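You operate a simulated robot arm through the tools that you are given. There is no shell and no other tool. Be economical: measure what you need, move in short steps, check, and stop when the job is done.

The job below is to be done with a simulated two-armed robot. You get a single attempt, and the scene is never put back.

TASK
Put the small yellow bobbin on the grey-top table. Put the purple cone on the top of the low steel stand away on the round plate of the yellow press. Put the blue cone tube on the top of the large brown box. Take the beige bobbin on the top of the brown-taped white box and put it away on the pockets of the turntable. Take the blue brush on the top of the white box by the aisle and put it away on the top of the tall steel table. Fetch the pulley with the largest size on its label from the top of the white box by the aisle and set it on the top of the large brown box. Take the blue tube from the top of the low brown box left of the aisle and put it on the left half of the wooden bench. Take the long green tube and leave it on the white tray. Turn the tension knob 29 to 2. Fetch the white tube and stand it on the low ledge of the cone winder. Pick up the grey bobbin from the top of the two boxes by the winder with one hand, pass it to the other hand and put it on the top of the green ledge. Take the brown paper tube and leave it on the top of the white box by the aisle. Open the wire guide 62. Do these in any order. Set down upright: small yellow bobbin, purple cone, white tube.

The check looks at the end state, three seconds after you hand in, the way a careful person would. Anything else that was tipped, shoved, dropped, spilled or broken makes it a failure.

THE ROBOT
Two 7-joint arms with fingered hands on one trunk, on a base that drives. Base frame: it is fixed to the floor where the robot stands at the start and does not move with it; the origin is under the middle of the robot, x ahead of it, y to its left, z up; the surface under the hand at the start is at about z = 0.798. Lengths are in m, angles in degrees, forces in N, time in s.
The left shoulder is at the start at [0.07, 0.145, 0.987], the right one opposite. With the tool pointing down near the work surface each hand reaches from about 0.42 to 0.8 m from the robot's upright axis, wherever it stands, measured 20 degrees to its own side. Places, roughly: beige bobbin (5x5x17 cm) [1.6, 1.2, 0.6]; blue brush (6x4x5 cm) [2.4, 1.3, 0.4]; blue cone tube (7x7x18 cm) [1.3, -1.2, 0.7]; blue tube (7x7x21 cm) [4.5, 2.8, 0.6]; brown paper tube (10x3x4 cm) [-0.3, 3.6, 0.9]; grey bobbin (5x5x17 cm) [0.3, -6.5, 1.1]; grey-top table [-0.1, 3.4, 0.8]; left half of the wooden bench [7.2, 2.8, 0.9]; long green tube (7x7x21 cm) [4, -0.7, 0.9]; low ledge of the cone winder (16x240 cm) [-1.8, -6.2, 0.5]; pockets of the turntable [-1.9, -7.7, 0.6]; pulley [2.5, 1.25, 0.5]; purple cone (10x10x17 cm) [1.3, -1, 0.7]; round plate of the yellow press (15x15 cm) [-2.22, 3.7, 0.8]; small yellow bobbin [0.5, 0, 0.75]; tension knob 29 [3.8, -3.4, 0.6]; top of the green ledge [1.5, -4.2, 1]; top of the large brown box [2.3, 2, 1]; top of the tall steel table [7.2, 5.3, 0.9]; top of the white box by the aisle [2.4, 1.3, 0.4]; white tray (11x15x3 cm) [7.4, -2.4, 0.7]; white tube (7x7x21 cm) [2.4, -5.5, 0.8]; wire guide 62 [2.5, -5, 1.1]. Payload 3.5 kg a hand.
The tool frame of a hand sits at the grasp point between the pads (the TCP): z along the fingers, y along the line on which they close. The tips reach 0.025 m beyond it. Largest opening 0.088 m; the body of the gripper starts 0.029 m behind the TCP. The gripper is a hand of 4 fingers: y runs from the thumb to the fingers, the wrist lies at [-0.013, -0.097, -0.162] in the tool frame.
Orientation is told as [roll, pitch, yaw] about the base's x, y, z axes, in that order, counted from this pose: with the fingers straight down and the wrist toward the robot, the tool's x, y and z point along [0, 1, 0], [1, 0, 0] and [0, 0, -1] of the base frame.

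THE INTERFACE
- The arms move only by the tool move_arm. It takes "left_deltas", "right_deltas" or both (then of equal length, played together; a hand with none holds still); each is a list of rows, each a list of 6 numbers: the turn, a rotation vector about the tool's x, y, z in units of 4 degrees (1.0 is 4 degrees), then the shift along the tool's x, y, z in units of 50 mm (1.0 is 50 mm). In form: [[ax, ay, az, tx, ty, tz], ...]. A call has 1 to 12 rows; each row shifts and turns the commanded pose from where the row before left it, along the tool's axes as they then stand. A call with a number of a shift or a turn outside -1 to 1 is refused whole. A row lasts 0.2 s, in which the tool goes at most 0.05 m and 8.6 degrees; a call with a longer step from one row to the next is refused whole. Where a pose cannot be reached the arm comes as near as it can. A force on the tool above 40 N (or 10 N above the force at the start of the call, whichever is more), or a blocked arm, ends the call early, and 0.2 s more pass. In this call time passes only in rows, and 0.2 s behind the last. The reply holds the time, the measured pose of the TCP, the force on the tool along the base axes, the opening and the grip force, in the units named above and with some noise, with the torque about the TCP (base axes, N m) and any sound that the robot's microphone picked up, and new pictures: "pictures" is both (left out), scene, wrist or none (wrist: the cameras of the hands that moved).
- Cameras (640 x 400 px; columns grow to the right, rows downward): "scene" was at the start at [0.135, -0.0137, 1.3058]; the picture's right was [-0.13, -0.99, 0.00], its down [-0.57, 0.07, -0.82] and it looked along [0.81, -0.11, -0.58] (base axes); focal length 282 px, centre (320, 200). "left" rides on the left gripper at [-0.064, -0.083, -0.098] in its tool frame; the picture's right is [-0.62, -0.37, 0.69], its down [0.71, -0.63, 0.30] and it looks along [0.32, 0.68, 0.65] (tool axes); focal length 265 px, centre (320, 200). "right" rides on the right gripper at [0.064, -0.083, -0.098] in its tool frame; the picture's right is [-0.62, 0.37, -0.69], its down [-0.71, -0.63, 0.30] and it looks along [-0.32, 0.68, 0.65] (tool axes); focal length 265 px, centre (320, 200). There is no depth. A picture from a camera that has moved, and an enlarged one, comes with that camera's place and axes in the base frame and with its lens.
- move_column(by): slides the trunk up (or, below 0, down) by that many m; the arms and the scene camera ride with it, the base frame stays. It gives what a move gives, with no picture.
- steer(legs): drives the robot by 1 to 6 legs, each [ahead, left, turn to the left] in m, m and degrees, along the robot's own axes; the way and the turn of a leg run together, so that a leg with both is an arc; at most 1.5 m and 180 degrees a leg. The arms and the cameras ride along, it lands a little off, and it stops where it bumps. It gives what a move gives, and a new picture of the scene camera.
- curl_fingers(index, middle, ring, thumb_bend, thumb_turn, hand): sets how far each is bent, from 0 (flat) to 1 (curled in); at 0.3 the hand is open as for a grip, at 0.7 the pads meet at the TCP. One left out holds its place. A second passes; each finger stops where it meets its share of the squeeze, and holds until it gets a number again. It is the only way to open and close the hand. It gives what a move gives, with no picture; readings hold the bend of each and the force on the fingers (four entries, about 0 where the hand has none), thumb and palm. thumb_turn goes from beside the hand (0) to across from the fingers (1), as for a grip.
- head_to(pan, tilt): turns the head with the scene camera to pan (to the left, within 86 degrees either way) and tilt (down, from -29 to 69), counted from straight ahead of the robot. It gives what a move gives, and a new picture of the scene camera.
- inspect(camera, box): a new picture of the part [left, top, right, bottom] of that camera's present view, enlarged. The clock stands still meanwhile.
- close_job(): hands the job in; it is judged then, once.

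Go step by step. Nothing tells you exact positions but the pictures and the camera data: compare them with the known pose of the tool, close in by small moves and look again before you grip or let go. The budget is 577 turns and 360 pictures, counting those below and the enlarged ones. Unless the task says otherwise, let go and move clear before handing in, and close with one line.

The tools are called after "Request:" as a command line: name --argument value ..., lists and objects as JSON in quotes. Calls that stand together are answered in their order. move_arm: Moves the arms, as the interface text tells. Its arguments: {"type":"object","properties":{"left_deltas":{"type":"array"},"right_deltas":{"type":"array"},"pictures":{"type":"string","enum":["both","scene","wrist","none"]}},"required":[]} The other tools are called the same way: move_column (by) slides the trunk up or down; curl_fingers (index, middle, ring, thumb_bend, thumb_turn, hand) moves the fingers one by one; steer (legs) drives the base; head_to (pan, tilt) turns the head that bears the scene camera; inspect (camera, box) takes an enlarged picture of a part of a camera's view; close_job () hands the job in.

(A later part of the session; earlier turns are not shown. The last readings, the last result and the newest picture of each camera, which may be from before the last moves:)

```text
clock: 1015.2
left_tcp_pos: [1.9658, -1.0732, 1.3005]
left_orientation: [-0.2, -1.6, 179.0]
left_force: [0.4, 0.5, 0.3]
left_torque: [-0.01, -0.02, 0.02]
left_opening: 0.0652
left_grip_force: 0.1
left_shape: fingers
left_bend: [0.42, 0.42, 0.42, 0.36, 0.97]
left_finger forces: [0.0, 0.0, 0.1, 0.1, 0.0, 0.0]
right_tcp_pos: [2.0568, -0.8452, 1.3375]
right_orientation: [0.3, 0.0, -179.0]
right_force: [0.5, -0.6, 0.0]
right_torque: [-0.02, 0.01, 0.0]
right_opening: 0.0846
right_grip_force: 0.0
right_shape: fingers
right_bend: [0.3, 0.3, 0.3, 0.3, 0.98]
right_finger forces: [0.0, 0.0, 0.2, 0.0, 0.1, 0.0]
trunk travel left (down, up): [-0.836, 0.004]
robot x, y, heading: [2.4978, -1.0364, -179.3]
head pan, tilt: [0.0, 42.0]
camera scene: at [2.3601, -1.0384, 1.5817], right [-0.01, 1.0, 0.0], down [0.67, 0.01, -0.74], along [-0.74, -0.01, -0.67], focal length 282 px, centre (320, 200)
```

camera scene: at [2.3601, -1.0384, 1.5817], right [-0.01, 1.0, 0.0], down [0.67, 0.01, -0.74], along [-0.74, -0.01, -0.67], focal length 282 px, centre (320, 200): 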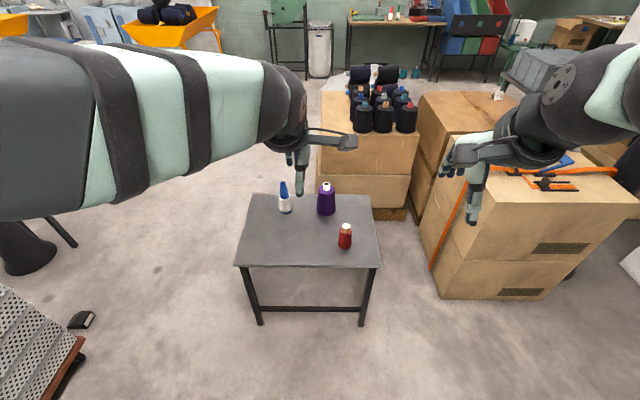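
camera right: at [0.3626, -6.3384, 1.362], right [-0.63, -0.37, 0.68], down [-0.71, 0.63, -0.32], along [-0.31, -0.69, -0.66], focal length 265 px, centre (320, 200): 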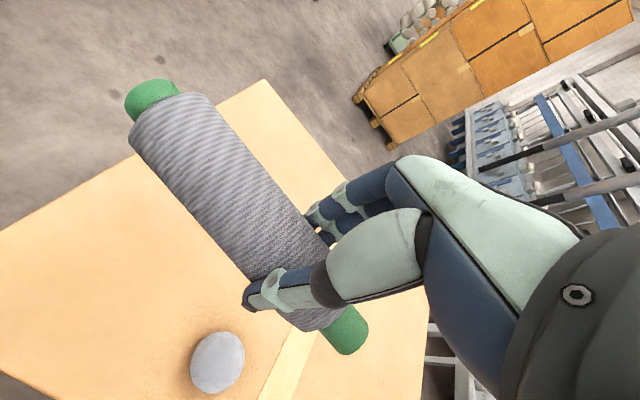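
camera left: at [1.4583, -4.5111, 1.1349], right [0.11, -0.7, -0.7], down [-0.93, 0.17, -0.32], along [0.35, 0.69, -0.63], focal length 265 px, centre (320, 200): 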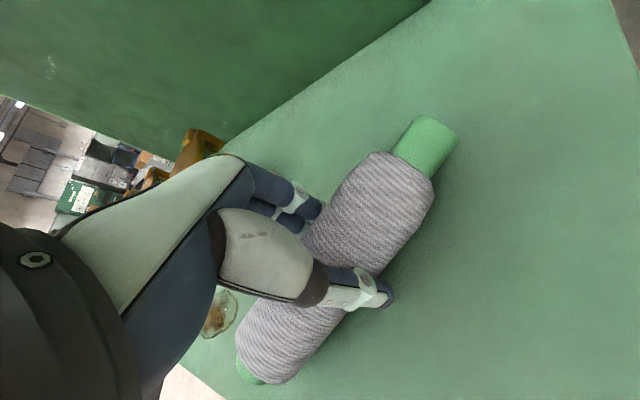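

Purple cone at about (1.345, −1.02), blue cone tube at about (1.345, −1.224), tops ≈0.77. I'll drive up and bring the left hand over the blue, the right over the purple.

Request:
steer --legs '[[0.41, 0.06, 0]]'

Request:
move_column --by -0.2

Request:
curl_fingers --hand "left" --index 0.3 --middle 0.3 --ring 0.3 --thumb_bend 0.3

Request:
move_arm --left_deltas '[[0, 0, 0, 0.22, 0.5, 0.3], [0, 0, 0, 0.22, 0.5, 0.3], [0, 0, 0, 0.22, 0.5, 0.3], [0, 0, 0, 0.22, 0.5, 0.4], [0, 0, 0, 0.22, 0.5, 0.4], [0, 0, 0, 0.22, 0.5, 0.4], [0, 0, 0, 0.22, 0.5, 0.4], [0, 0, 0, 0.22, 0.5, 0.4]]' --right_deltas '[[0, 0, 0, 0.28, 0.74, 0.3], [0, 0, 0, 0.28, 0.74, 0.3], [0, 0, 0, 0.28, 0.74, 0.3], [0, 0, 0, 0.28, 0.74, 0.5], [0, 0, 0, 0.28, 0.74, 0.5], [0, 0, 0, 0.28, 0.74, 0.5], [0, 0, 0, 0.28, 0.74, 0.5], [0, 0, 0, 0.28, 0.74, 0.5]]' --pictures "both"

```text
clock: 1017.7
left_tcp_pos: [1.5654, -1.1411, 1.3018]
left_orientation: [-0.2, -1.8, 179.5]
left_force: [1.2, -0.6, -0.9]
left_torque: [0.01, -0.02, 0.01]
left_opening: 0.0653
left_grip_force: 0.0
left_shape: fingers
left_bend: [0.42, 0.42, 0.42, 0.36, 0.97]
left_finger forces: [0.0, 0.0, 0.0, 0.1, 0.0, 0.1]
right_tcp_pos: [1.6552, -0.9123, 1.3365]
right_orientation: [0.4, -0.1, -178.5]
right_force: [-0.2, -0.2, 0.2]
right_torque: [0.02, 0.01, 0.0]
right_opening: 0.0847
right_grip_force: 0.1
right_shape: fingers
right_bend: [0.3, 0.3, 0.3, 0.3, 0.98]
right_finger forces: [0.1, 0.0, 0.0, 0.1, 0.1, 0.0]
trunk travel left (down, up): [-0.836, 0.004]
robot x, y, heading: [2.0895, -1.0994, -179.0]
head pan, tilt: [0.0, 42.0]
camera scene: at [1.9602, -1.1029, 1.582], right [-0.02, 1.0, 0.0], down [0.67, 0.01, -0.74], along [-0.74, -0.01, -0.67], focal length 282 px, centre (320, 200)
```

scene: 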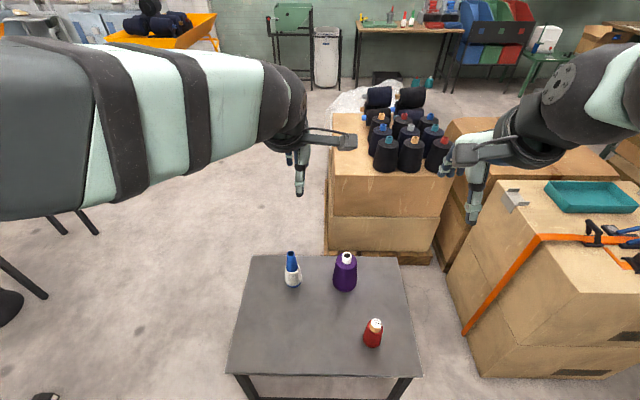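

```text
clock: 1019.9
left_tcp_pos: [1.5633, -1.1421, 1.0995]
left_orientation: [-0.2, -1.8, 179.5]
left_force: [0.4, 0.4, 0.1]
left_torque: [-0.01, -0.01, 0.03]
left_opening: 0.0653
left_grip_force: 0.1
left_shape: fingers
left_bend: [0.42, 0.42, 0.42, 0.36, 0.97]
left_finger forces: [0.0, 0.0, 0.0, 0.0, 0.1, 0.1]
right_tcp_pos: [1.6543, -0.9114, 1.1364]
right_orientation: [0.4, -0.1, -178.7]
right_force: [-0.7, -0.9, -0.1]
right_torque: [0.0, -0.04, -0.01]
right_opening: 0.0846
right_grip_force: 0.1
right_shape: fingers
right_bend: [0.3, 0.3, 0.3, 0.3, 0.98]
right_finger forces: [0.0, 0.0, 0.0, 0.0, 0.0, 0.1]
trunk travel left (down, up): [-0.636, 0.204]
robot x, y, heading: [2.0928, -1.1015, -179.3]
head pan, tilt: [0.0, 42.0]
```

```text
clock: 1020.9
left_tcp_pos: [1.5635, -1.1406, 1.0994]
left_orientation: [-0.1, -1.8, 179.5]
left_force: [0.1, -0.4, 0.2]
left_torque: [-0.02, 0.01, -0.02]
left_opening: 0.0846
left_grip_force: 0.0
left_shape: fingers
left_bend: [0.3, 0.3, 0.3, 0.3, 0.97]
left_finger forces: [0.1, 0.0, 0.0, 0.0, 0.0, 0.0]
right_tcp_pos: [1.6535, -0.9133, 1.1364]
right_orientation: [0.4, 0.0, -178.6]
right_force: [0.1, -1.7, 0.9]
right_torque: [0.03, -0.02, 0.0]
right_opening: 0.0845
right_grip_force: 0.1
right_shape: fingers
right_bend: [0.3, 0.3, 0.3, 0.3, 0.98]
right_finger forces: [0.1, 0.0, 0.0, 0.0, 0.1, 0.0]
trunk travel left (down, up): [-0.636, 0.204]
robot x, y, heading: [2.0953, -1.0983, -179.3]
head pan, tilt: [0.0, 42.0]
```

```text
clock: 1022.7
left_tcp_pos: [1.3556, -1.2271, 0.9589]
left_orientation: [-0.2, -1.4, 179.3]
left_force: [-0.2, 0.0, 0.0]
left_torque: [0.01, -0.03, 0.01]
left_opening: 0.0841
left_grip_force: 0.1
left_shape: fingers
left_bend: [0.3, 0.3, 0.3, 0.3, 0.97]
left_finger forces: [0.1, 0.0, 0.1, 0.0, 0.0, 0.0]
right_tcp_pos: [1.3558, -1.0347, 0.9646]
right_orientation: [0.3, 0.3, -178.4]
right_force: [-0.3, -0.1, 0.1]
right_torque: [0.0, -0.04, 0.03]
right_opening: 0.0847
right_grip_force: 0.1
right_shape: fingers
right_bend: [0.3, 0.3, 0.3, 0.3, 0.98]
right_finger forces: [0.0, 0.0, 0.0, 0.1, 0.0, 0.1]
trunk travel left (down, up): [-0.636, 0.204]
robot x, y, heading: [2.0903, -1.1013, -178.7]
head pan, tilt: [0.0, 42.0]
camera scene: at [1.9525, -1.1046, 1.3813], right [-0.02, 1.0, 0.0], down [0.67, 0.01, -0.74], along [-0.74, -0.01, -0.67], focal length 282 px, centre (320, 200)
camera right: at [1.4407, -1.0962, 1.0652], right [-0.39, 0.61, 0.69], down [0.61, 0.73, -0.3], along [-0.69, 0.3, -0.66], focal length 265 px, centre (320, 200)
camera left: at [1.4405, -1.1654, 1.0546], right [0.36, 0.62, -0.7], down [0.62, -0.72, -0.32], along [-0.7, -0.31, -0.64], focal length 265 px, centre (320, 200)
```

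scene: 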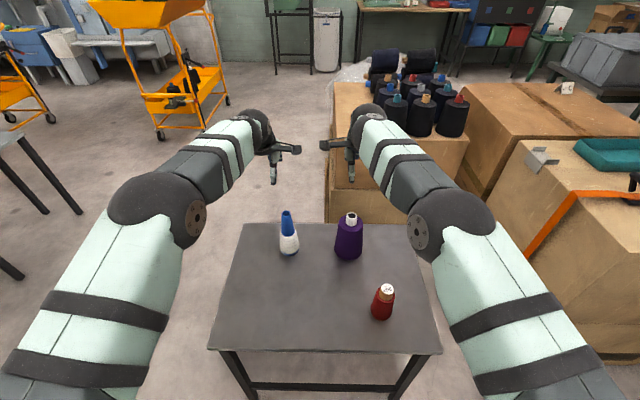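
right: 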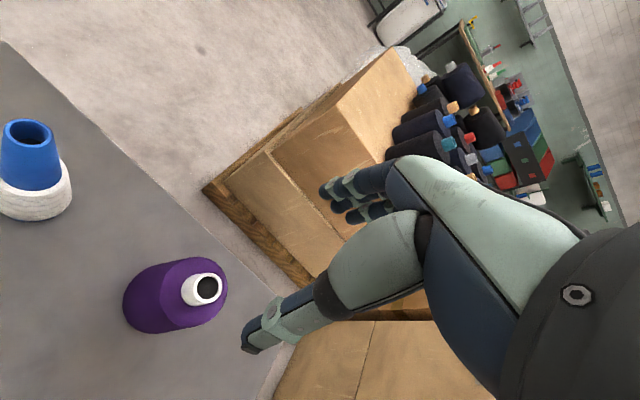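
left: 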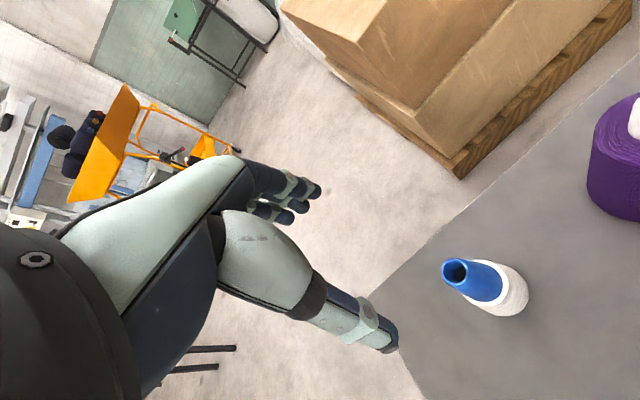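

Tops triangulated: blue (1.354, −1.212, 0.786), purple (1.354, −1.019, 0.775). Both hands go down over them.

Request:
move_arm --left_deltas '[[0, 0, 0, -0.3, 0, 0.6], [0, 0, 0, 0, 0, 0.85], [0, 0, 0, 0, 0, 0.85], [0, 0, 0, 0, 0, 0.85], [0, 0, 0, 0, 0, 0.83], [0, 0, 0, 0, 0, 0]]' --right_deltas '[[0, 0, 0, -0.32, 0, 0.7], [0, 0, 0, 0, 0, 0.9], [0, 0, 0, 0, 0, 0.9], [0, 0, 0, 0, 0, 0.9], [0, 0, 0, 0, 0, 0.85], [0, 0, 0, 0, 0, 0]]' --pictures "wrist"

```text
clock: 1024.1
left_tcp_pos: [1.3626, -1.2087, 0.7632]
left_orientation: [-0.2, -1.7, 179.5]
left_force: [0.4, -1.3, -1.3]
left_torque: [0.01, -0.01, -0.02]
left_opening: 0.0846
left_grip_force: 0.1
left_shape: fingers
left_bend: [0.3, 0.3, 0.3, 0.3, 0.97]
left_finger forces: [0.0, 0.0, 0.1, 0.1, 0.1, 0.1]
left hand out of reach, approached as far as the arm can: row 5
right_tcp_pos: [1.3644, -1.0171, 0.7652]
right_orientation: [0.4, 0.0, -178.5]
right_force: [0.0, 0.3, -0.6]
right_torque: [-0.02, 0.04, -0.01]
right_opening: 0.0851
right_grip_force: 0.0
right_shape: fingers
right_bend: [0.3, 0.3, 0.3, 0.3, 0.98]
right_finger forces: [0.0, 0.0, 0.1, 0.0, 0.0, 0.1]
right hand out of reach, approached as far as the arm can: row 5
trunk travel left (down, up): [-0.636, 0.204]
robot x, y, heading: [2.0935, -1.1022, -178.9]
head pan, tilt: [0.0, 42.0]
camera right: at [1.4489, -1.0791, 0.8656], right [-0.38, 0.61, 0.69], down [0.61, 0.73, -0.31], along [-0.69, 0.3, -0.66], focal length 265 px, centre (320, 200)
camera left: at [1.4482, -1.1472, 0.8602], right [0.35, 0.62, -0.7], down [0.61, -0.72, -0.33], along [-0.71, -0.31, -0.63], focal length 265 px, centre (320, 200)
```

right: 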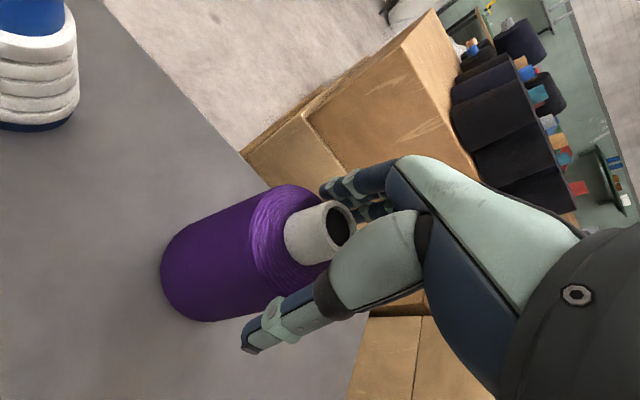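
left: 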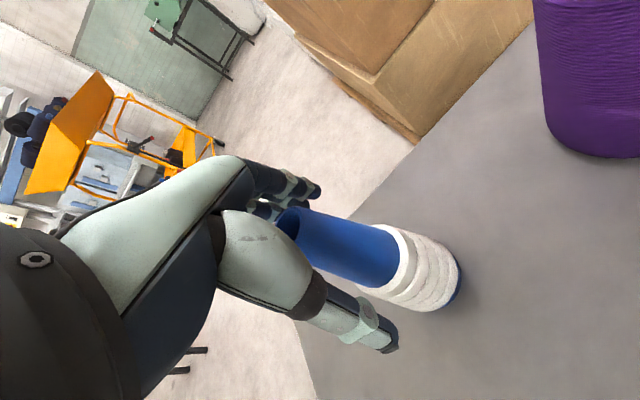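

Both are between the fingers. A final 6 mm down with the trunk and 8 mm ahead, then close both hands.

Request:
steer --legs '[[0.009, 0, 0]]'

Request:
move_column --by -0.006

Request:
curl_fingers --hand "right" --index 0.72 --middle 0.72 --ring 0.72 --thumb_bend 0.7

Request:
curl_fingers --hand "left" --index 0.72 --middle 0.72 --ring 0.72 --thumb_bend 0.7

```text
clock: 1024.8
left_tcp_pos: [1.3532, -1.2101, 0.7639]
left_orientation: [-0.2, -1.9, 179.5]
left_force: [0.0, 0.3, 0.3]
left_torque: [-0.01, -0.01, -0.01]
left_opening: 0.0847
left_grip_force: 0.0
left_shape: fingers
left_bend: [0.3, 0.3, 0.3, 0.3, 0.97]
left_finger forces: [0.0, 0.1, 0.0, 0.1, 0.0, 0.1]
right_tcp_pos: [1.3544, -1.0163, 0.7663]
right_orientation: [0.3, -0.1, -178.7]
right_force: [-1.1, 0.1, 0.1]
right_torque: [-0.02, 0.01, 0.0]
right_opening: 0.0852
right_grip_force: 0.0
right_shape: fingers
right_bend: [0.3, 0.3, 0.3, 0.3, 0.98]
right_finger forces: [0.0, 0.0, 0.0, 0.0, 0.1, 0.1]
trunk travel left (down, up): [-0.636, 0.204]
robot x, y, heading: [2.0874, -1.0973, -179.0]
head pan, tilt: [0.0, 42.0]
camera scene: at [1.9499, -1.1035, 1.3819], right [-0.02, 1.0, 0.0], down [0.67, 0.01, -0.74], along [-0.74, -0.01, -0.67], focal length 282 px, centre (320, 200)
```

scene: 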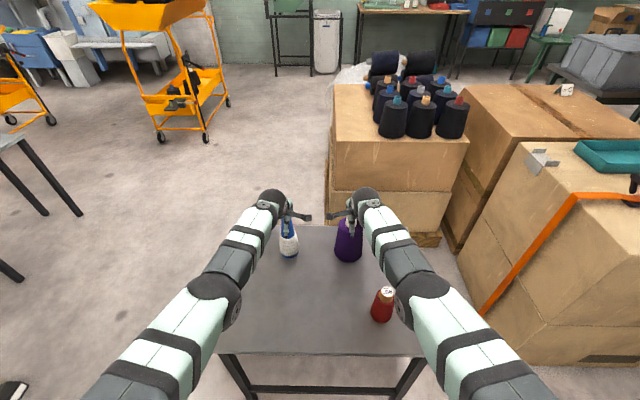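

```text
clock: 1025.3
left_tcp_pos: [1.3528, -1.2109, 0.7577]
left_orientation: [-0.1, -1.7, 179.5]
left_force: [0.0, 0.6, 0.0]
left_torque: [-0.03, -0.01, -0.02]
left_opening: 0.0844
left_grip_force: 0.1
left_shape: fingers
left_bend: [0.3, 0.3, 0.3, 0.3, 0.97]
left_finger forces: [0.1, 0.1, 0.1, 0.1, 0.0, 0.0]
right_tcp_pos: [1.3542, -1.0166, 0.7596]
right_orientation: [0.4, 0.0, -178.6]
right_force: [0.1, 0.2, 0.4]
right_torque: [0.04, 0.01, 0.0]
right_opening: 0.0847
right_grip_force: 0.1
right_shape: fingers
right_bend: [0.3, 0.3, 0.3, 0.3, 0.98]
right_finger forces: [0.1, 0.0, 0.1, 0.0, 0.0, 0.0]
trunk travel left (down, up): [-0.63, 0.21]
robot x, y, heading: [2.0851, -1.1002, -179.0]
head pan, tilt: [0.0, 42.0]
```

```text
clock: 1026.3
left_tcp_pos: [1.3548, -1.2105, 0.7591]
left_orientation: [-0.2, -1.9, 179.5]
left_force: [-0.7, 0.5, 0.6]
left_torque: [0.03, 0.03, 0.03]
left_opening: 0.0844
left_grip_force: 0.0
left_shape: fingers
left_bend: [0.3, 0.3, 0.3, 0.3, 0.97]
left_finger forces: [0.1, 0.0, 0.0, 0.1, 0.0, 0.0]
right_tcp_pos: [1.3528, -1.0171, 0.7676]
right_orientation: [0.4, -0.9, -178.6]
right_force: [-8.9, 1.7, 22.6]
right_torque: [0.04, 0.68, -0.02]
right_opening: 0.0377
right_grip_force: 23.2
right_shape: fingers
right_bend: [0.54, 0.52, 0.72, 0.55, 0.96]
right_finger forces: [16.0, 11.6, 0.1, 0.1, 18.9, 0.1]
trunk travel left (down, up): [-0.63, 0.21]
robot x, y, heading: [2.0855, -1.0993, -178.8]
head pan, tilt: [0.0, 42.0]
```

```text
clock: 1027.3
left_tcp_pos: [1.3556, -1.211, 0.7598]
left_orientation: [-0.3, -1.9, 179.5]
left_force: [-0.9, 0.0, 1.0]
left_torque: [0.0, -0.01, -0.02]
left_opening: 0.0227
left_grip_force: 12.9
left_shape: fingers
left_bend: [0.62, 0.63, 0.72, 0.57, 0.95]
left_finger forces: [6.1, 6.9, 0.6, 0.0, 13.0, 0.1]
right_tcp_pos: [1.3536, -1.0174, 0.7671]
right_orientation: [0.4, -1.0, -178.5]
right_force: [-8.9, 0.6, 22.1]
right_torque: [0.07, 0.82, 0.0]
right_opening: 0.0376
right_grip_force: 23.1
right_shape: fingers
right_bend: [0.54, 0.52, 0.72, 0.55, 0.96]
right_finger forces: [16.5, 11.8, 0.0, 0.1, 18.2, 0.0]
trunk travel left (down, up): [-0.63, 0.21]
robot x, y, heading: [2.0834, -1.1001, -179.0]
head pan, tilt: [0.0, 42.0]
```

The right fingertips press on the yarn shoulder; I'll ease up slightly and lift a little to test both grips.

Request:
move_column --by 0.012

Request:
move_column --by 0.05

Request:
inspect --camera "scene" --box '[240, 180, 400, 300]'

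```text
clock: 1028.0
left_tcp_pos: [1.3534, -1.2092, 0.7688]
left_orientation: [-0.1, -1.6, 179.4]
left_force: [0.6, 0.5, -0.7]
left_torque: [0.06, -0.02, -0.01]
left_opening: 0.0228
left_grip_force: 12.9
left_shape: fingers
left_bend: [0.62, 0.63, 0.72, 0.57, 0.95]
left_finger forces: [6.1, 6.7, 0.5, 0.0, 12.8, 0.0]
right_tcp_pos: [1.3539, -1.0175, 0.7689]
right_orientation: [0.4, 0.4, -178.5]
right_force: [-2.1, 0.9, -0.1]
right_torque: [0.09, 0.37, 0.06]
right_opening: 0.0239
right_grip_force: 11.9
right_shape: fingers
right_bend: [0.63, 0.54, 0.72, 0.56, 0.96]
right_finger forces: [4.1, 9.6, 0.1, 0.0, 9.8, 0.0]
trunk travel left (down, up): [-0.642, 0.198]
robot x, y, heading: [2.0868, -1.1001, -179.0]
head pan, tilt: [0.0, 42.0]
```

```text
clock: 1028.9
left_tcp_pos: [1.3515, -1.2097, 0.819]
left_orientation: [-0.1, -1.7, 179.6]
left_force: [-0.4, -0.2, -0.7]
left_torque: [0.0, 0.0, 0.04]
left_opening: 0.0229
left_grip_force: 13.1
left_shape: fingers
left_bend: [0.62, 0.63, 0.72, 0.57, 0.95]
left_finger forces: [6.1, 6.8, 0.6, 0.0, 12.8, 0.0]
right_tcp_pos: [1.3526, -1.0161, 0.8196]
right_orientation: [0.5, 0.2, -178.6]
right_force: [0.3, -0.1, -4.7]
right_torque: [0.0, 0.07, 0.0]
right_opening: 0.0235
right_grip_force: 8.5
right_shape: fingers
right_bend: [0.61, 0.61, 0.72, 0.58, 0.96]
right_finger forces: [5.4, 2.7, 0.0, 0.0, 8.3, 0.1]
trunk travel left (down, up): [-0.692, 0.148]
robot x, y, heading: [2.0858, -1.1007, -178.8]
head pan, tilt: [0.0, 42.0]
```

```text
3.33 times, centred on (320, 240) of scene
camera zoom: at [1.9467, -1.1034, 1.4375], right [-0.02, 1.0, 0.0], down [0.67, 0.01, -0.74], along [-0.74, -0.01, -0.67], focal length 940 px, centre (320, 67)
```

zoom: 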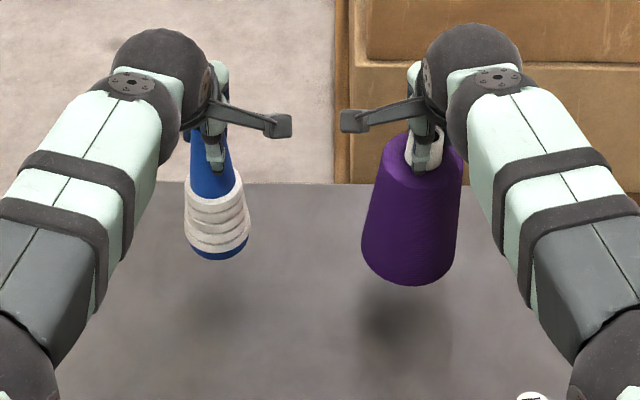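

Both are lifted. The purple cone is heavier (≈4.5 N), so I'll firm up that grip before travelling.

Request:
curl_fingers --hand "right" --index 0.85 --middle 0.85 --thumb_bend 0.75

Request:
inspect --camera "right" --box '[0, 0, 640, 400]'

```text
clock: 1029.9
left_tcp_pos: [1.3519, -1.2104, 0.8189]
left_orientation: [-0.3, -1.6, 179.4]
left_force: [-0.3, -0.2, -0.6]
left_torque: [0.0, 0.02, -0.02]
left_opening: 0.0227
left_grip_force: 12.9
left_shape: fingers
left_bend: [0.62, 0.63, 0.72, 0.57, 0.95]
left_finger forces: [6.0, 6.7, 0.6, 0.1, 12.9, 0.0]
right_tcp_pos: [1.3535, -1.0164, 0.8213]
right_orientation: [0.5, 0.1, -178.5]
right_force: [-0.8, -0.6, -5.1]
right_torque: [0.0, 0.0, 0.0]
right_opening: 0.0199
right_grip_force: 17.4
right_shape: fingers
right_bend: [0.73, 0.66, 0.72, 0.57, 0.94]
right_finger forces: [8.2, 9.3, 0.0, 0.1, 17.1, 0.0]
trunk travel left (down, up): [-0.692, 0.148]
robot x, y, heading: [2.0865, -1.1019, -179.0]
head pan, tilt: [0.0, 42.0]
```

```text
1.00 times, centred on (320, 200) of right (not enlarged: the box is as wide or as high as the picture)
camera zoom: at [1.4382, -1.079, 0.9207], right [-0.39, 0.61, 0.69], down [0.61, 0.73, -0.31], along [-0.69, 0.3, -0.66], focal length 265 px, centre (320, 200)
```

zoom: 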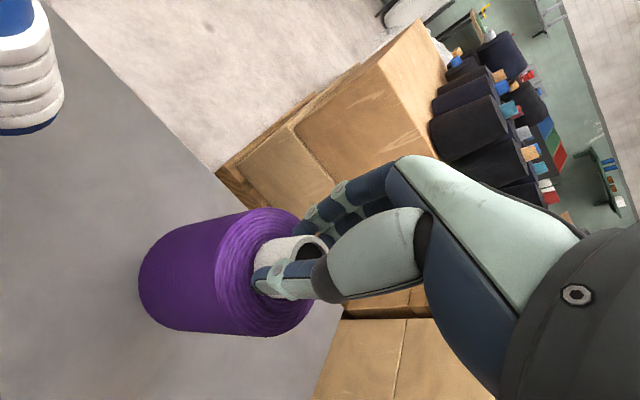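

Good firm grip on the purple tube. I'll raise both and drive round to the large brown box's east side.

Request:
move_column --by 0.146

Request:
move_arm --left_deltas '[[0, 0, 0, 0, -0.45, -0.85], [0, 0, 0, 0, -0.45, -0.85], [0, 0, 0, 0, -0.45, -0.85], [0, 0, 0, 0, -0.3, -0.9], [0, 0, 0, 0, 0, -0.9], [0, 0, 0, 0, 0, -0.9], [0, 0, 0, 0, 0, -0.9]]' --right_deltas '[[0, 0, 0, 0, -0.45, -0.85], [0, 0, 0, 0, -0.45, -0.85], [0, 0, 0, 0, -0.45, -0.85], [0, 0, 0, 0, -0.3, -0.9], [0, 0, 0, 0, 0, -0.9], [0, 0, 0, 0, 0, -0.9], [0, 0, 0, 0, 0, -0.9]]' --pictures "none"

Request:
steer --legs '[[-1.12, 0, -1.0], [0, -1.5, 0], [0, -1.5, 0], [0, -0.22, 0]]'

```text
clock: 1031.6
left_tcp_pos: [1.3519, -1.2101, 0.9643]
left_orientation: [-0.2, -1.6, 179.5]
left_force: [-0.2, 0.0, -0.9]
left_torque: [0.02, -0.02, -0.03]
left_opening: 0.0229
left_grip_force: 12.9
left_shape: fingers
left_bend: [0.62, 0.63, 0.72, 0.57, 0.95]
left_finger forces: [6.1, 6.7, 0.7, 0.1, 12.8, 0.0]
right_tcp_pos: [1.3525, -1.0167, 0.9671]
right_orientation: [0.4, 0.0, -178.6]
right_force: [-0.2, 0.5, -4.5]
right_torque: [0.03, 0.01, -0.03]
right_opening: 0.0197
right_grip_force: 16.4
right_shape: fingers
right_bend: [0.73, 0.66, 0.72, 0.57, 0.94]
right_finger forces: [8.2, 9.3, 0.0, 0.1, 17.1, 0.0]
trunk travel left (down, up): [-0.838, 0.002]
robot x, y, heading: [2.0843, -1.0993, -178.9]
head pan, tilt: [0.0, 42.0]
```

```text
clock: 1033.2
left_tcp_pos: [1.3574, -1.2104, 1.102]
left_orientation: [-0.2, -1.6, 179.3]
left_force: [0.9, 0.5, -0.4]
left_torque: [-0.01, 0.0, 0.03]
left_opening: 0.0223
left_grip_force: 12.3
left_shape: fingers
left_bend: [0.62, 0.64, 0.72, 0.57, 0.95]
left_finger forces: [5.8, 6.3, 0.5, 0.1, 11.8, 0.0]
left hand out of reach, approached as far as the arm can: row 1, 2, 3, 4
right_tcp_pos: [1.3537, -1.0178, 1.1033]
right_orientation: [0.4, 0.1, -178.5]
right_force: [0.4, -0.2, -5.7]
right_torque: [0.0, -0.07, 0.02]
right_opening: 0.0195
right_grip_force: 16.6
right_shape: fingers
right_bend: [0.74, 0.72, 0.72, 0.57, 0.94]
right_finger forces: [7.4, 8.7, 0.0, 0.0, 16.7, 0.0]
right hand out of reach, approached as far as the arm can: row 1, 2, 3, 4
trunk travel left (down, up): [-0.838, 0.002]
robot x, y, heading: [2.0828, -1.0994, -178.9]
head pan, tilt: [0.0, 42.0]
```

```text
clock: 1054.2
left_tcp_pos: [2.3407, 2.0048, 1.1034]
left_orientation: [-0.2, -1.7, -178.0]
left_force: [0.3, 0.1, 1.0]
left_torque: [-0.03, -0.03, 0.01]
left_opening: 0.0212
left_grip_force: 13.7
left_shape: fingers
left_bend: [0.71, 0.65, 0.71, 0.58, 0.94]
left_finger forces: [5.4, 5.3, 2.8, 0.1, 13.0, 0.1]
right_tcp_pos: [2.3274, 2.1967, 1.1046]
right_orientation: [0.3, 0.0, -175.9]
right_force: [-0.5, 0.7, -0.2]
right_torque: [-0.03, -0.04, -0.01]
right_opening: 0.0001
right_grip_force: 0.1
right_shape: fingers
right_bend: [0.76, 0.75, 0.72, 0.69, 0.96]
right_finger forces: [0.0, 0.0, 0.0, 0.0, 0.0, 0.0]
trunk travel left (down, up): [-0.838, 0.002]
robot x, y, heading: [3.0673, 2.1497, -176.6]
head pan, tilt: [0.0, 42.0]
camera scene: at [2.9279, 2.1378, 1.5838], right [-0.06, 1.0, 0.0], down [0.67, 0.04, -0.74], along [-0.74, -0.05, -0.67], focal length 282 px, centre (320, 200)
```

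scene: 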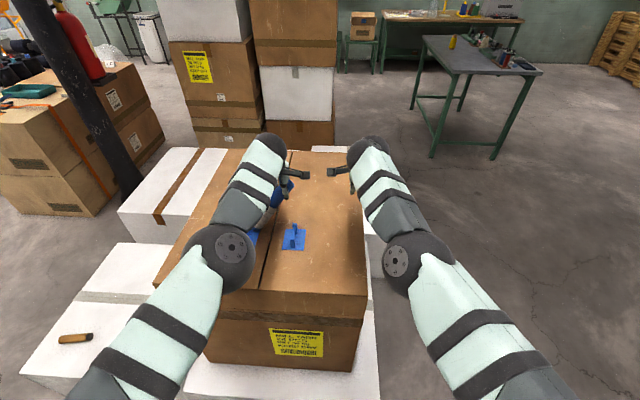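

The right hand has lost the purple cone: the hands had not risen as far as I intended and it was knocked off somewhere. I'll stop and look carefully.

Request:
inspect --camera "scene" --box '[150, 140, 390, 290]'

Request:
head_to --pan 50 --tilt 42

```text
2.67 times, centred on (270, 215) of scene
camera zoom: at [2.9279, 2.1378, 1.5838], right [-0.06, 1.0, 0.0], down [0.67, 0.04, -0.74], along [-0.74, -0.05, -0.67], focal length 752 px, centre (453, 160)
```

zoom: 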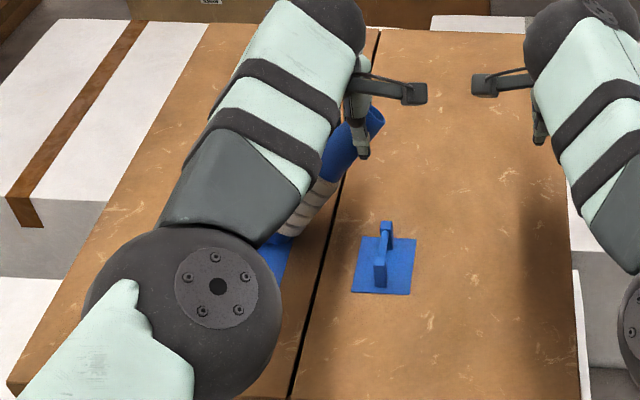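

```text
clock: 1055.4
left_tcp_pos: [2.3417, 2.0062, 1.103]
left_orientation: [-0.2, -1.7, -177.8]
left_force: [-0.6, -0.3, -0.1]
left_torque: [-0.03, -0.02, 0.0]
left_opening: 0.0211
left_grip_force: 12.7
left_shape: fingers
left_bend: [0.71, 0.65, 0.71, 0.58, 0.94]
left_finger forces: [5.3, 5.2, 2.7, 0.1, 13.0, 0.1]
right_tcp_pos: [2.3296, 2.1977, 1.1045]
right_orientation: [0.4, 0.0, -175.9]
right_force: [-0.3, 0.1, 0.6]
right_torque: [-0.02, 0.0, 0.01]
right_opening: 0.0
right_grip_force: 0.1
right_shape: fingers
right_bend: [0.76, 0.75, 0.72, 0.69, 0.96]
right_finger forces: [0.0, 0.0, 0.1, 0.0, 0.0, 0.1]
trunk travel left (down, up): [-0.838, 0.002]
robot x, y, heading: [3.0676, 2.1505, -176.6]
head pan, tilt: [50.0, 42.0]
camera scene: at [2.9615, 2.0778, 1.5837], right [-0.8, 0.59, 0.0], down [0.4, 0.54, -0.74], along [-0.44, -0.6, -0.67], focal length 282 px, centre (320, 200)
```

scene: 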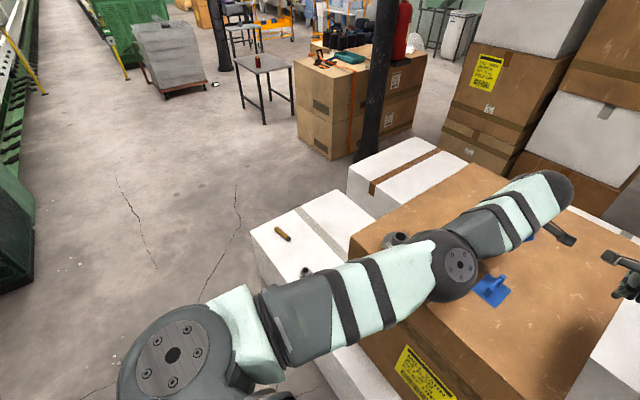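

The pulley and clips are in place; the blue tube is still in the left hand, tilted. I'll first lift it clear, then swing it vertical and look for the purple cone.

Request:
move_arm --left_deltas '[[0, 0, 0, 0, 0, -0.5], [0, 0, 0, 0, -0.3, -0.6], [0, -1, 0, 0, -0.4, -0.6], [0, -1, 0, 0, -0.4, -0.6], [0, -1, 0, 0, -0.4, 0], [0, -1, 0, 0, 0, 0], [0, -1, 0, 0, 0, 0], [0, -1, 0, 0, 0, 0], [0, -1, 0, 0, 0, 0], [0, 0, 0, 0, 0, 0]]' --right_deltas '[[0, 0, 0, -0.6, 0, -0.3], [0, 0, 0, -0.6, 0, -0.3], [0, 0, 0, -0.6, 0, 0], [0, 0, 0, -0.6, 0, 0], [0, 0, 0, 0, 0, 0], [0, 0, 0, 0, 0, 0], [0, 0, 0, 0, 0, 0], [0, 0, 0, 0, 0, 0], [0, 0, 0, 0, 0, 0], [0, 0, 0, 0, 0, 0]]' --pictures "scene"

```text
clock: 1057.6
left_tcp_pos: [2.3549, 2.0082, 1.1586]
left_orientation: [-16.2, -1.3, -177.9]
left_force: [-0.6, 0.2, -1.0]
left_torque: [0.05, 0.03, -0.03]
left_opening: 0.0208
left_grip_force: 11.8
left_shape: fingers
left_bend: [0.71, 0.65, 0.71, 0.58, 0.94]
left_finger forces: [4.7, 4.9, 2.1, 0.0, 12.1, 0.0]
left hand out of reach, approached as far as the arm can: row 3, 4, 5, 7
right_tcp_pos: [2.3205, 2.3171, 1.1334]
right_orientation: [0.4, 0.0, -175.8]
right_force: [-0.1, -0.3, 1.0]
right_torque: [-0.04, 0.01, 0.02]
right_opening: 0.0
right_grip_force: 0.0
right_shape: fingers
right_bend: [0.76, 0.75, 0.72, 0.68, 0.96]
right_finger forces: [0.0, 0.0, 0.0, 0.0, 0.0, 0.0]
trunk travel left (down, up): [-0.838, 0.002]
robot x, y, heading: [3.0632, 2.1512, -176.4]
head pan, tilt: [50.0, 42.0]
camera scene: at [2.9606, 2.0784, 1.5837], right [-0.8, 0.59, 0.0], down [0.4, 0.54, -0.74], along [-0.44, -0.6, -0.67], focal length 282 px, centre (320, 200)
```

scene: 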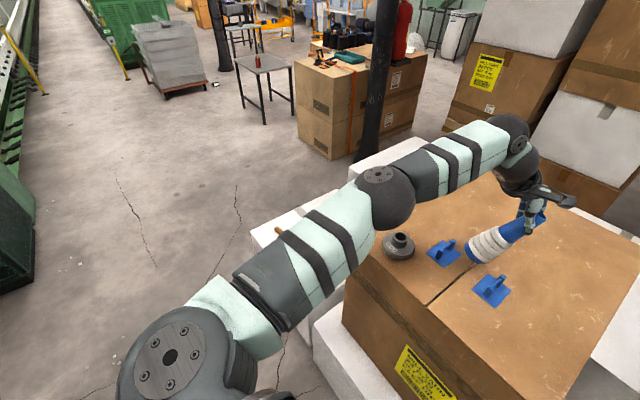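

The tube actually leans about 23°. I'll rotate the hand to bring it upright; it is then over (2.35, 2.01), clear of the clips.

Request:
move_arm --left_deltas '[[-0.8, -0.8, 0, 0, 0, 0], [-0.8, -0.8, 0, 0, 0, 0], [-0.8, -0.8, 0, 0, 0, 0], [-0.8, -0.8, 0, 0, 0, 0], [-0.8, -0.8, 0, 0, 0, 0], [0, 0, 0, 0, 0, 0]]' --pictures "both"

```text
clock: 1059.0
left_tcp_pos: [2.3553, 2.007, 1.1583]
left_orientation: [-33.4, -15.8, -171.0]
left_force: [-0.5, 0.5, -0.9]
left_torque: [-0.03, 0.01, 0.04]
left_opening: 0.0209
left_grip_force: 11.6
left_shape: fingers
left_bend: [0.71, 0.65, 0.72, 0.58, 0.94]
left_finger forces: [4.7, 4.9, 2.1, 0.0, 11.7, 0.0]
right_tcp_pos: [2.3212, 2.3178, 1.1347]
right_orientation: [0.4, 0.1, -175.9]
right_force: [-0.3, -0.3, 0.5]
right_torque: [0.02, -0.03, 0.01]
right_opening: 0.0
right_grip_force: 0.0
right_shape: fingers
right_bend: [0.76, 0.75, 0.72, 0.68, 0.96]
right_finger forces: [0.0, 0.0, 0.0, 0.0, 0.1, 0.0]
trunk travel left (down, up): [-0.838, 0.002]
robot x, y, heading: [3.0653, 2.1511, -176.5]
head pan, tilt: [50.0, 42.0]
camera scene: at [2.9611, 2.0782, 1.5837], right [-0.8, 0.59, 0.0], down [0.4, 0.54, -0.74], along [-0.44, -0.6, -0.67], focal length 282 px, centre (320, 200)
camera left: at [2.4656, 2.0242, 1.2497], right [0.15, 0.93, -0.33], down [0.49, -0.36, -0.79], along [-0.86, -0.04, -0.51], focal length 265 px, centre (320, 200)
```

scene: 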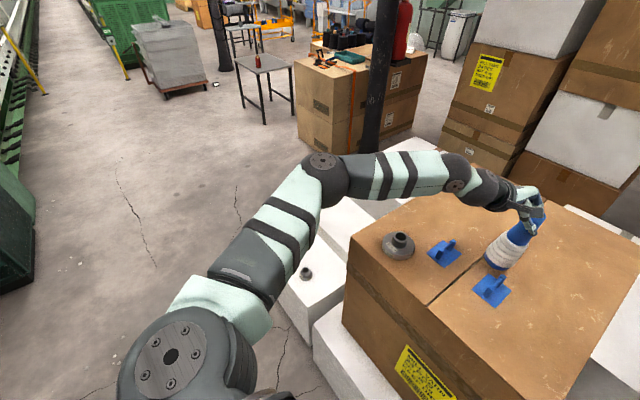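
left: 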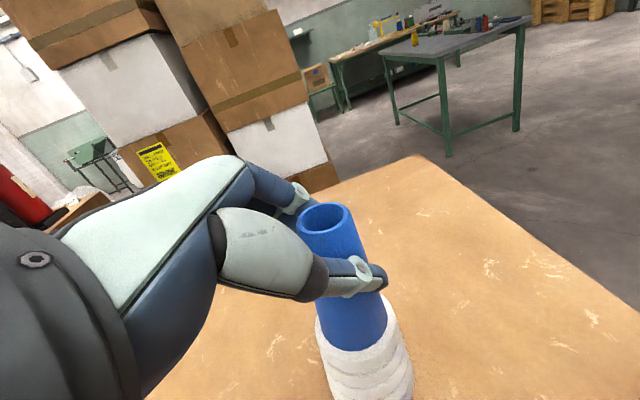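

Nearly vertical now. I'll edge it 2 cm away from the clip, slide 11 cm north to clear space, and lower with the trunk.

Request:
move_arm --left_deltas '[[0, 0, 0, 0, 0.39, 0.11], [0, 0, 0, 0, 0, 0]]' --pictures "none"

Request:
steer --legs '[[0, -0.11, 0]]'

Request:
move_column --by -0.025

```text
clock: 1059.6
left_tcp_pos: [2.3349, 2.0065, 1.1598]
left_orientation: [-33.3, -15.8, -171.2]
left_force: [0.6, -0.3, -0.2]
left_torque: [-0.03, -0.02, 0.0]
left_opening: 0.0205
left_grip_force: 11.6
left_shape: fingers
left_bend: [0.71, 0.65, 0.72, 0.58, 0.94]
left_finger forces: [4.6, 4.9, 2.2, 0.0, 11.7, 0.0]
right_tcp_pos: [2.3211, 2.3183, 1.1347]
right_orientation: [0.4, 0.0, -175.9]
right_force: [-0.1, -0.2, -0.4]
right_torque: [0.0, 0.0, 0.02]
right_opening: 0.0
right_grip_force: 0.1
right_shape: fingers
right_bend: [0.76, 0.75, 0.72, 0.68, 0.96]
right_finger forces: [0.0, 0.1, 0.0, 0.1, 0.1, 0.0]
trunk travel left (down, up): [-0.838, 0.002]
robot x, y, heading: [3.0599, 2.1513, -176.5]
head pan, tilt: [50.0, 42.0]
```

```text
clock: 1060.8
left_tcp_pos: [2.3291, 2.1114, 1.1588]
left_orientation: [-33.4, -15.8, -171.0]
left_force: [0.8, 0.2, -1.1]
left_torque: [0.03, -0.01, -0.02]
left_opening: 0.0206
left_grip_force: 11.8
left_shape: fingers
left_bend: [0.71, 0.65, 0.72, 0.58, 0.94]
left_finger forces: [4.7, 4.8, 2.1, 0.1, 11.7, 0.0]
right_tcp_pos: [2.3137, 2.4228, 1.1348]
right_orientation: [0.2, 0.1, -175.8]
right_force: [0.3, -0.4, 0.4]
right_torque: [0.03, -0.01, -0.01]
right_opening: 0.0
right_grip_force: 0.0
right_shape: fingers
right_bend: [0.76, 0.75, 0.72, 0.68, 0.96]
right_finger forces: [0.0, 0.1, 0.1, 0.1, 0.0, 0.0]
trunk travel left (down, up): [-0.838, 0.002]
robot x, y, heading: [3.0565, 2.2603, -176.3]
head pan, tilt: [50.0, 42.0]
camera scene: at [2.9546, 2.1828, 1.5835], right [-0.81, 0.59, 0.0], down [0.4, 0.54, -0.74], along [-0.44, -0.6, -0.67], focal length 282 px, centre (320, 200)
```

scene: 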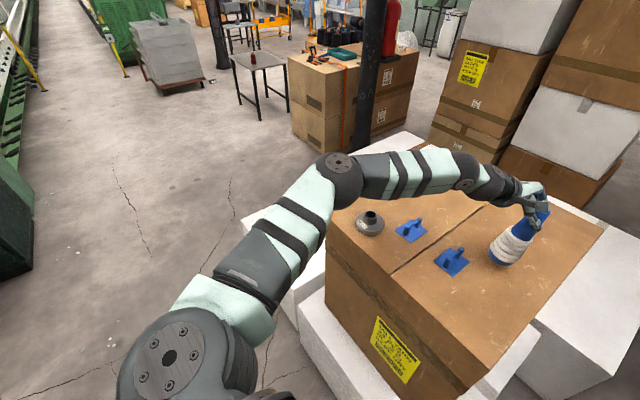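

```text
clock: 1061.5
left_tcp_pos: [2.328, 2.1156, 1.1339]
left_orientation: [-33.3, -15.7, -171.0]
left_force: [-0.8, -0.1, 0.0]
left_torque: [0.0, 0.0, 0.03]
left_opening: 0.0205
left_grip_force: 11.6
left_shape: fingers
left_bend: [0.71, 0.65, 0.72, 0.58, 0.94]
left_finger forces: [4.7, 4.9, 2.1, 0.0, 11.7, 0.0]
right_tcp_pos: [2.3133, 2.4265, 1.1084]
right_orientation: [0.3, 0.0, -175.9]
right_force: [0.6, 0.2, 1.0]
right_torque: [-0.03, -0.01, 0.03]
right_opening: 0.0
right_grip_force: 0.0
right_shape: fingers
right_bend: [0.76, 0.75, 0.72, 0.68, 0.96]
right_finger forces: [0.1, 0.0, 0.0, 0.0, 0.1, 0.0]
trunk travel left (down, up): [-0.813, 0.027]
robot x, y, heading: [3.0563, 2.2578, -176.1]
head pan, tilt: [50.0, 42.0]
```

Request:
move_column --by -0.012

Request:
move_column --by -0.01

```text
clock: 1062.1
left_tcp_pos: [2.3296, 2.1159, 1.1277]
left_orientation: [-33.6, -16.4, -170.8]
left_force: [-1.6, -1.0, 12.7]
left_torque: [0.07, 0.03, -0.04]
left_opening: 0.0202
left_grip_force: 14.2
left_shape: fingers
left_bend: [0.71, 0.65, 0.72, 0.59, 0.93]
left_finger forces: [5.6, 6.5, 3.1, 0.1, 12.8, 0.0]
right_tcp_pos: [2.3173, 2.4251, 1.0999]
right_orientation: [0.4, -0.1, -175.9]
right_force: [-0.5, -0.1, -0.3]
right_torque: [0.01, -0.04, -0.02]
right_opening: 0.0001
right_grip_force: 0.1
right_shape: fingers
right_bend: [0.76, 0.75, 0.72, 0.68, 0.96]
right_finger forces: [0.0, 0.0, 0.1, 0.0, 0.0, 0.0]
trunk travel left (down, up): [-0.801, 0.039]
robot x, y, heading: [3.0567, 2.2615, -176.2]
head pan, tilt: [50.0, 42.0]
```

```text
clock: 1062.7
left_tcp_pos: [2.3319, 2.1134, 1.1155]
left_orientation: [-33.4, -16.1, -170.9]
left_force: [-0.5, -4.7, 17.0]
left_torque: [-0.09, 0.13, 0.03]
left_opening: 0.0141
left_grip_force: 16.2
left_shape: fingers
left_bend: [0.71, 0.64, 0.72, 0.63, 0.92]
left_finger forces: [3.9, 6.3, 7.9, 0.0, 13.9, 0.0]
right_tcp_pos: [2.318, 2.4248, 1.0897]
right_orientation: [0.3, -0.2, -175.7]
right_force: [0.8, -0.3, -0.4]
right_torque: [-0.05, -0.01, 0.02]
right_opening: 0.0001
right_grip_force: 0.1
right_shape: fingers
right_bend: [0.76, 0.75, 0.72, 0.68, 0.96]
right_finger forces: [0.1, 0.0, 0.0, 0.1, 0.0, 0.0]
trunk travel left (down, up): [-0.791, 0.049]
robot x, y, heading: [3.0554, 2.2574, -176.2]
head pan, tilt: [50.0, 42.0]
```

Standing on the box. Opening stepwise and rising straight up.

Request:
curl_fingers --hand "left" --index 0.5 --middle 0.5 --ring 0.5 --thumb_bend 0.45

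Request:
curl_fingers --hand "left" --index 0.25 --middle 0.25 --ring 0.25 --thumb_bend 0.25

Request:
move_arm --left_deltas '[[0, 0, 0, -0.25, 0.1, -0.4], [0, 0, 0, -0.45, 0.18, -0.65], [0, 0, 0, -0.45, 0.18, -0.65], [0, 0, 0, 0, 0, 0]]' --pictures "scene"

```text
clock: 1063.7
left_tcp_pos: [2.3287, 2.1144, 1.112]
left_orientation: [-33.2, -15.7, -171.0]
left_force: [0.4, -0.2, -0.4]
left_torque: [0.0, 0.03, 0.0]
left_opening: 0.0467
left_grip_force: 0.1
left_shape: fingers
left_bend: [0.5, 0.5, 0.5, 0.45, 0.97]
left_finger forces: [0.1, 0.0, 0.1, 0.0, 0.2, 0.0]
right_tcp_pos: [2.3142, 2.4258, 1.087]
right_orientation: [0.5, 0.0, -175.9]
right_force: [0.1, 0.0, 0.4]
right_torque: [0.04, 0.0, -0.01]
right_opening: 0.0
right_grip_force: 0.0
right_shape: fingers
right_bend: [0.76, 0.75, 0.72, 0.68, 0.96]
right_finger forces: [0.1, 0.1, 0.0, 0.0, 0.1, 0.1]
trunk travel left (down, up): [-0.791, 0.049]
robot x, y, heading: [3.0541, 2.2606, -176.1]
head pan, tilt: [50.0, 42.0]
```

```text
clock: 1064.7
left_tcp_pos: [2.3278, 2.1135, 1.1119]
left_orientation: [-33.3, -15.8, -171.0]
left_force: [0.4, -0.2, 0.0]
left_torque: [0.01, 0.01, -0.01]
left_opening: 0.094
left_grip_force: 0.0
left_shape: fingers
left_bend: [0.25, 0.25, 0.25, 0.25, 0.97]
left_finger forces: [0.0, 0.0, 0.0, 0.1, 0.0, 0.0]
right_tcp_pos: [2.3152, 2.4251, 1.0871]
right_orientation: [0.4, 0.0, -175.8]
right_force: [-0.3, 0.0, 1.3]
right_torque: [-0.01, -0.01, -0.03]
right_opening: 0.0
right_grip_force: 0.1
right_shape: fingers
right_bend: [0.76, 0.75, 0.72, 0.68, 0.96]
right_finger forces: [0.0, 0.0, 0.1, 0.0, 0.0, 0.0]
trunk travel left (down, up): [-0.791, 0.049]
robot x, y, heading: [3.0544, 2.2619, -176.2]
head pan, tilt: [50.0, 42.0]
```

```text
clock: 1065.7
left_tcp_pos: [2.3319, 2.1144, 1.2172]
left_orientation: [-33.3, -15.9, -171.0]
left_force: [-0.4, -0.1, 0.2]
left_torque: [0.01, -0.02, 0.0]
left_opening: 0.0942
left_grip_force: 0.0
left_shape: fingers
left_bend: [0.25, 0.25, 0.25, 0.25, 0.97]
left_finger forces: [0.1, 0.0, 0.0, 0.1, 0.0, 0.0]
right_tcp_pos: [2.3132, 2.4248, 1.0883]
right_orientation: [0.4, 0.0, -175.8]
right_force: [-0.2, 0.2, -0.6]
right_torque: [-0.01, -0.02, -0.02]
right_opening: 0.0
right_grip_force: 0.0
right_shape: fingers
right_bend: [0.76, 0.75, 0.72, 0.68, 0.96]
right_finger forces: [0.0, 0.0, 0.1, 0.0, 0.0, 0.0]
trunk travel left (down, up): [-0.791, 0.049]
robot x, y, heading: [3.0596, 2.2584, -176.2]
head pan, tilt: [50.0, 42.0]
camera scene: at [2.954, 2.1859, 1.5366], right [-0.81, 0.59, 0.0], down [0.4, 0.54, -0.74], along [-0.44, -0.6, -0.67], focal length 282 px, centre (320, 200)
```

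scene: 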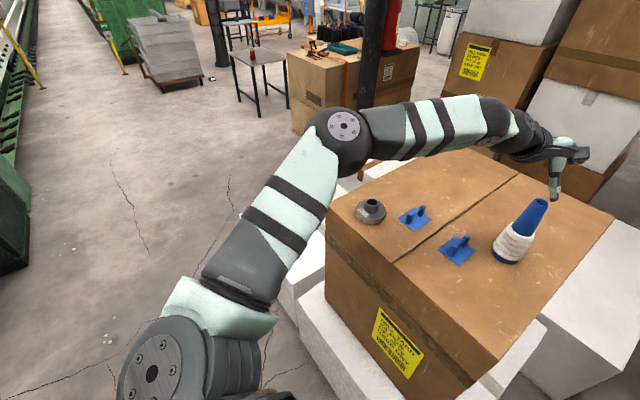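

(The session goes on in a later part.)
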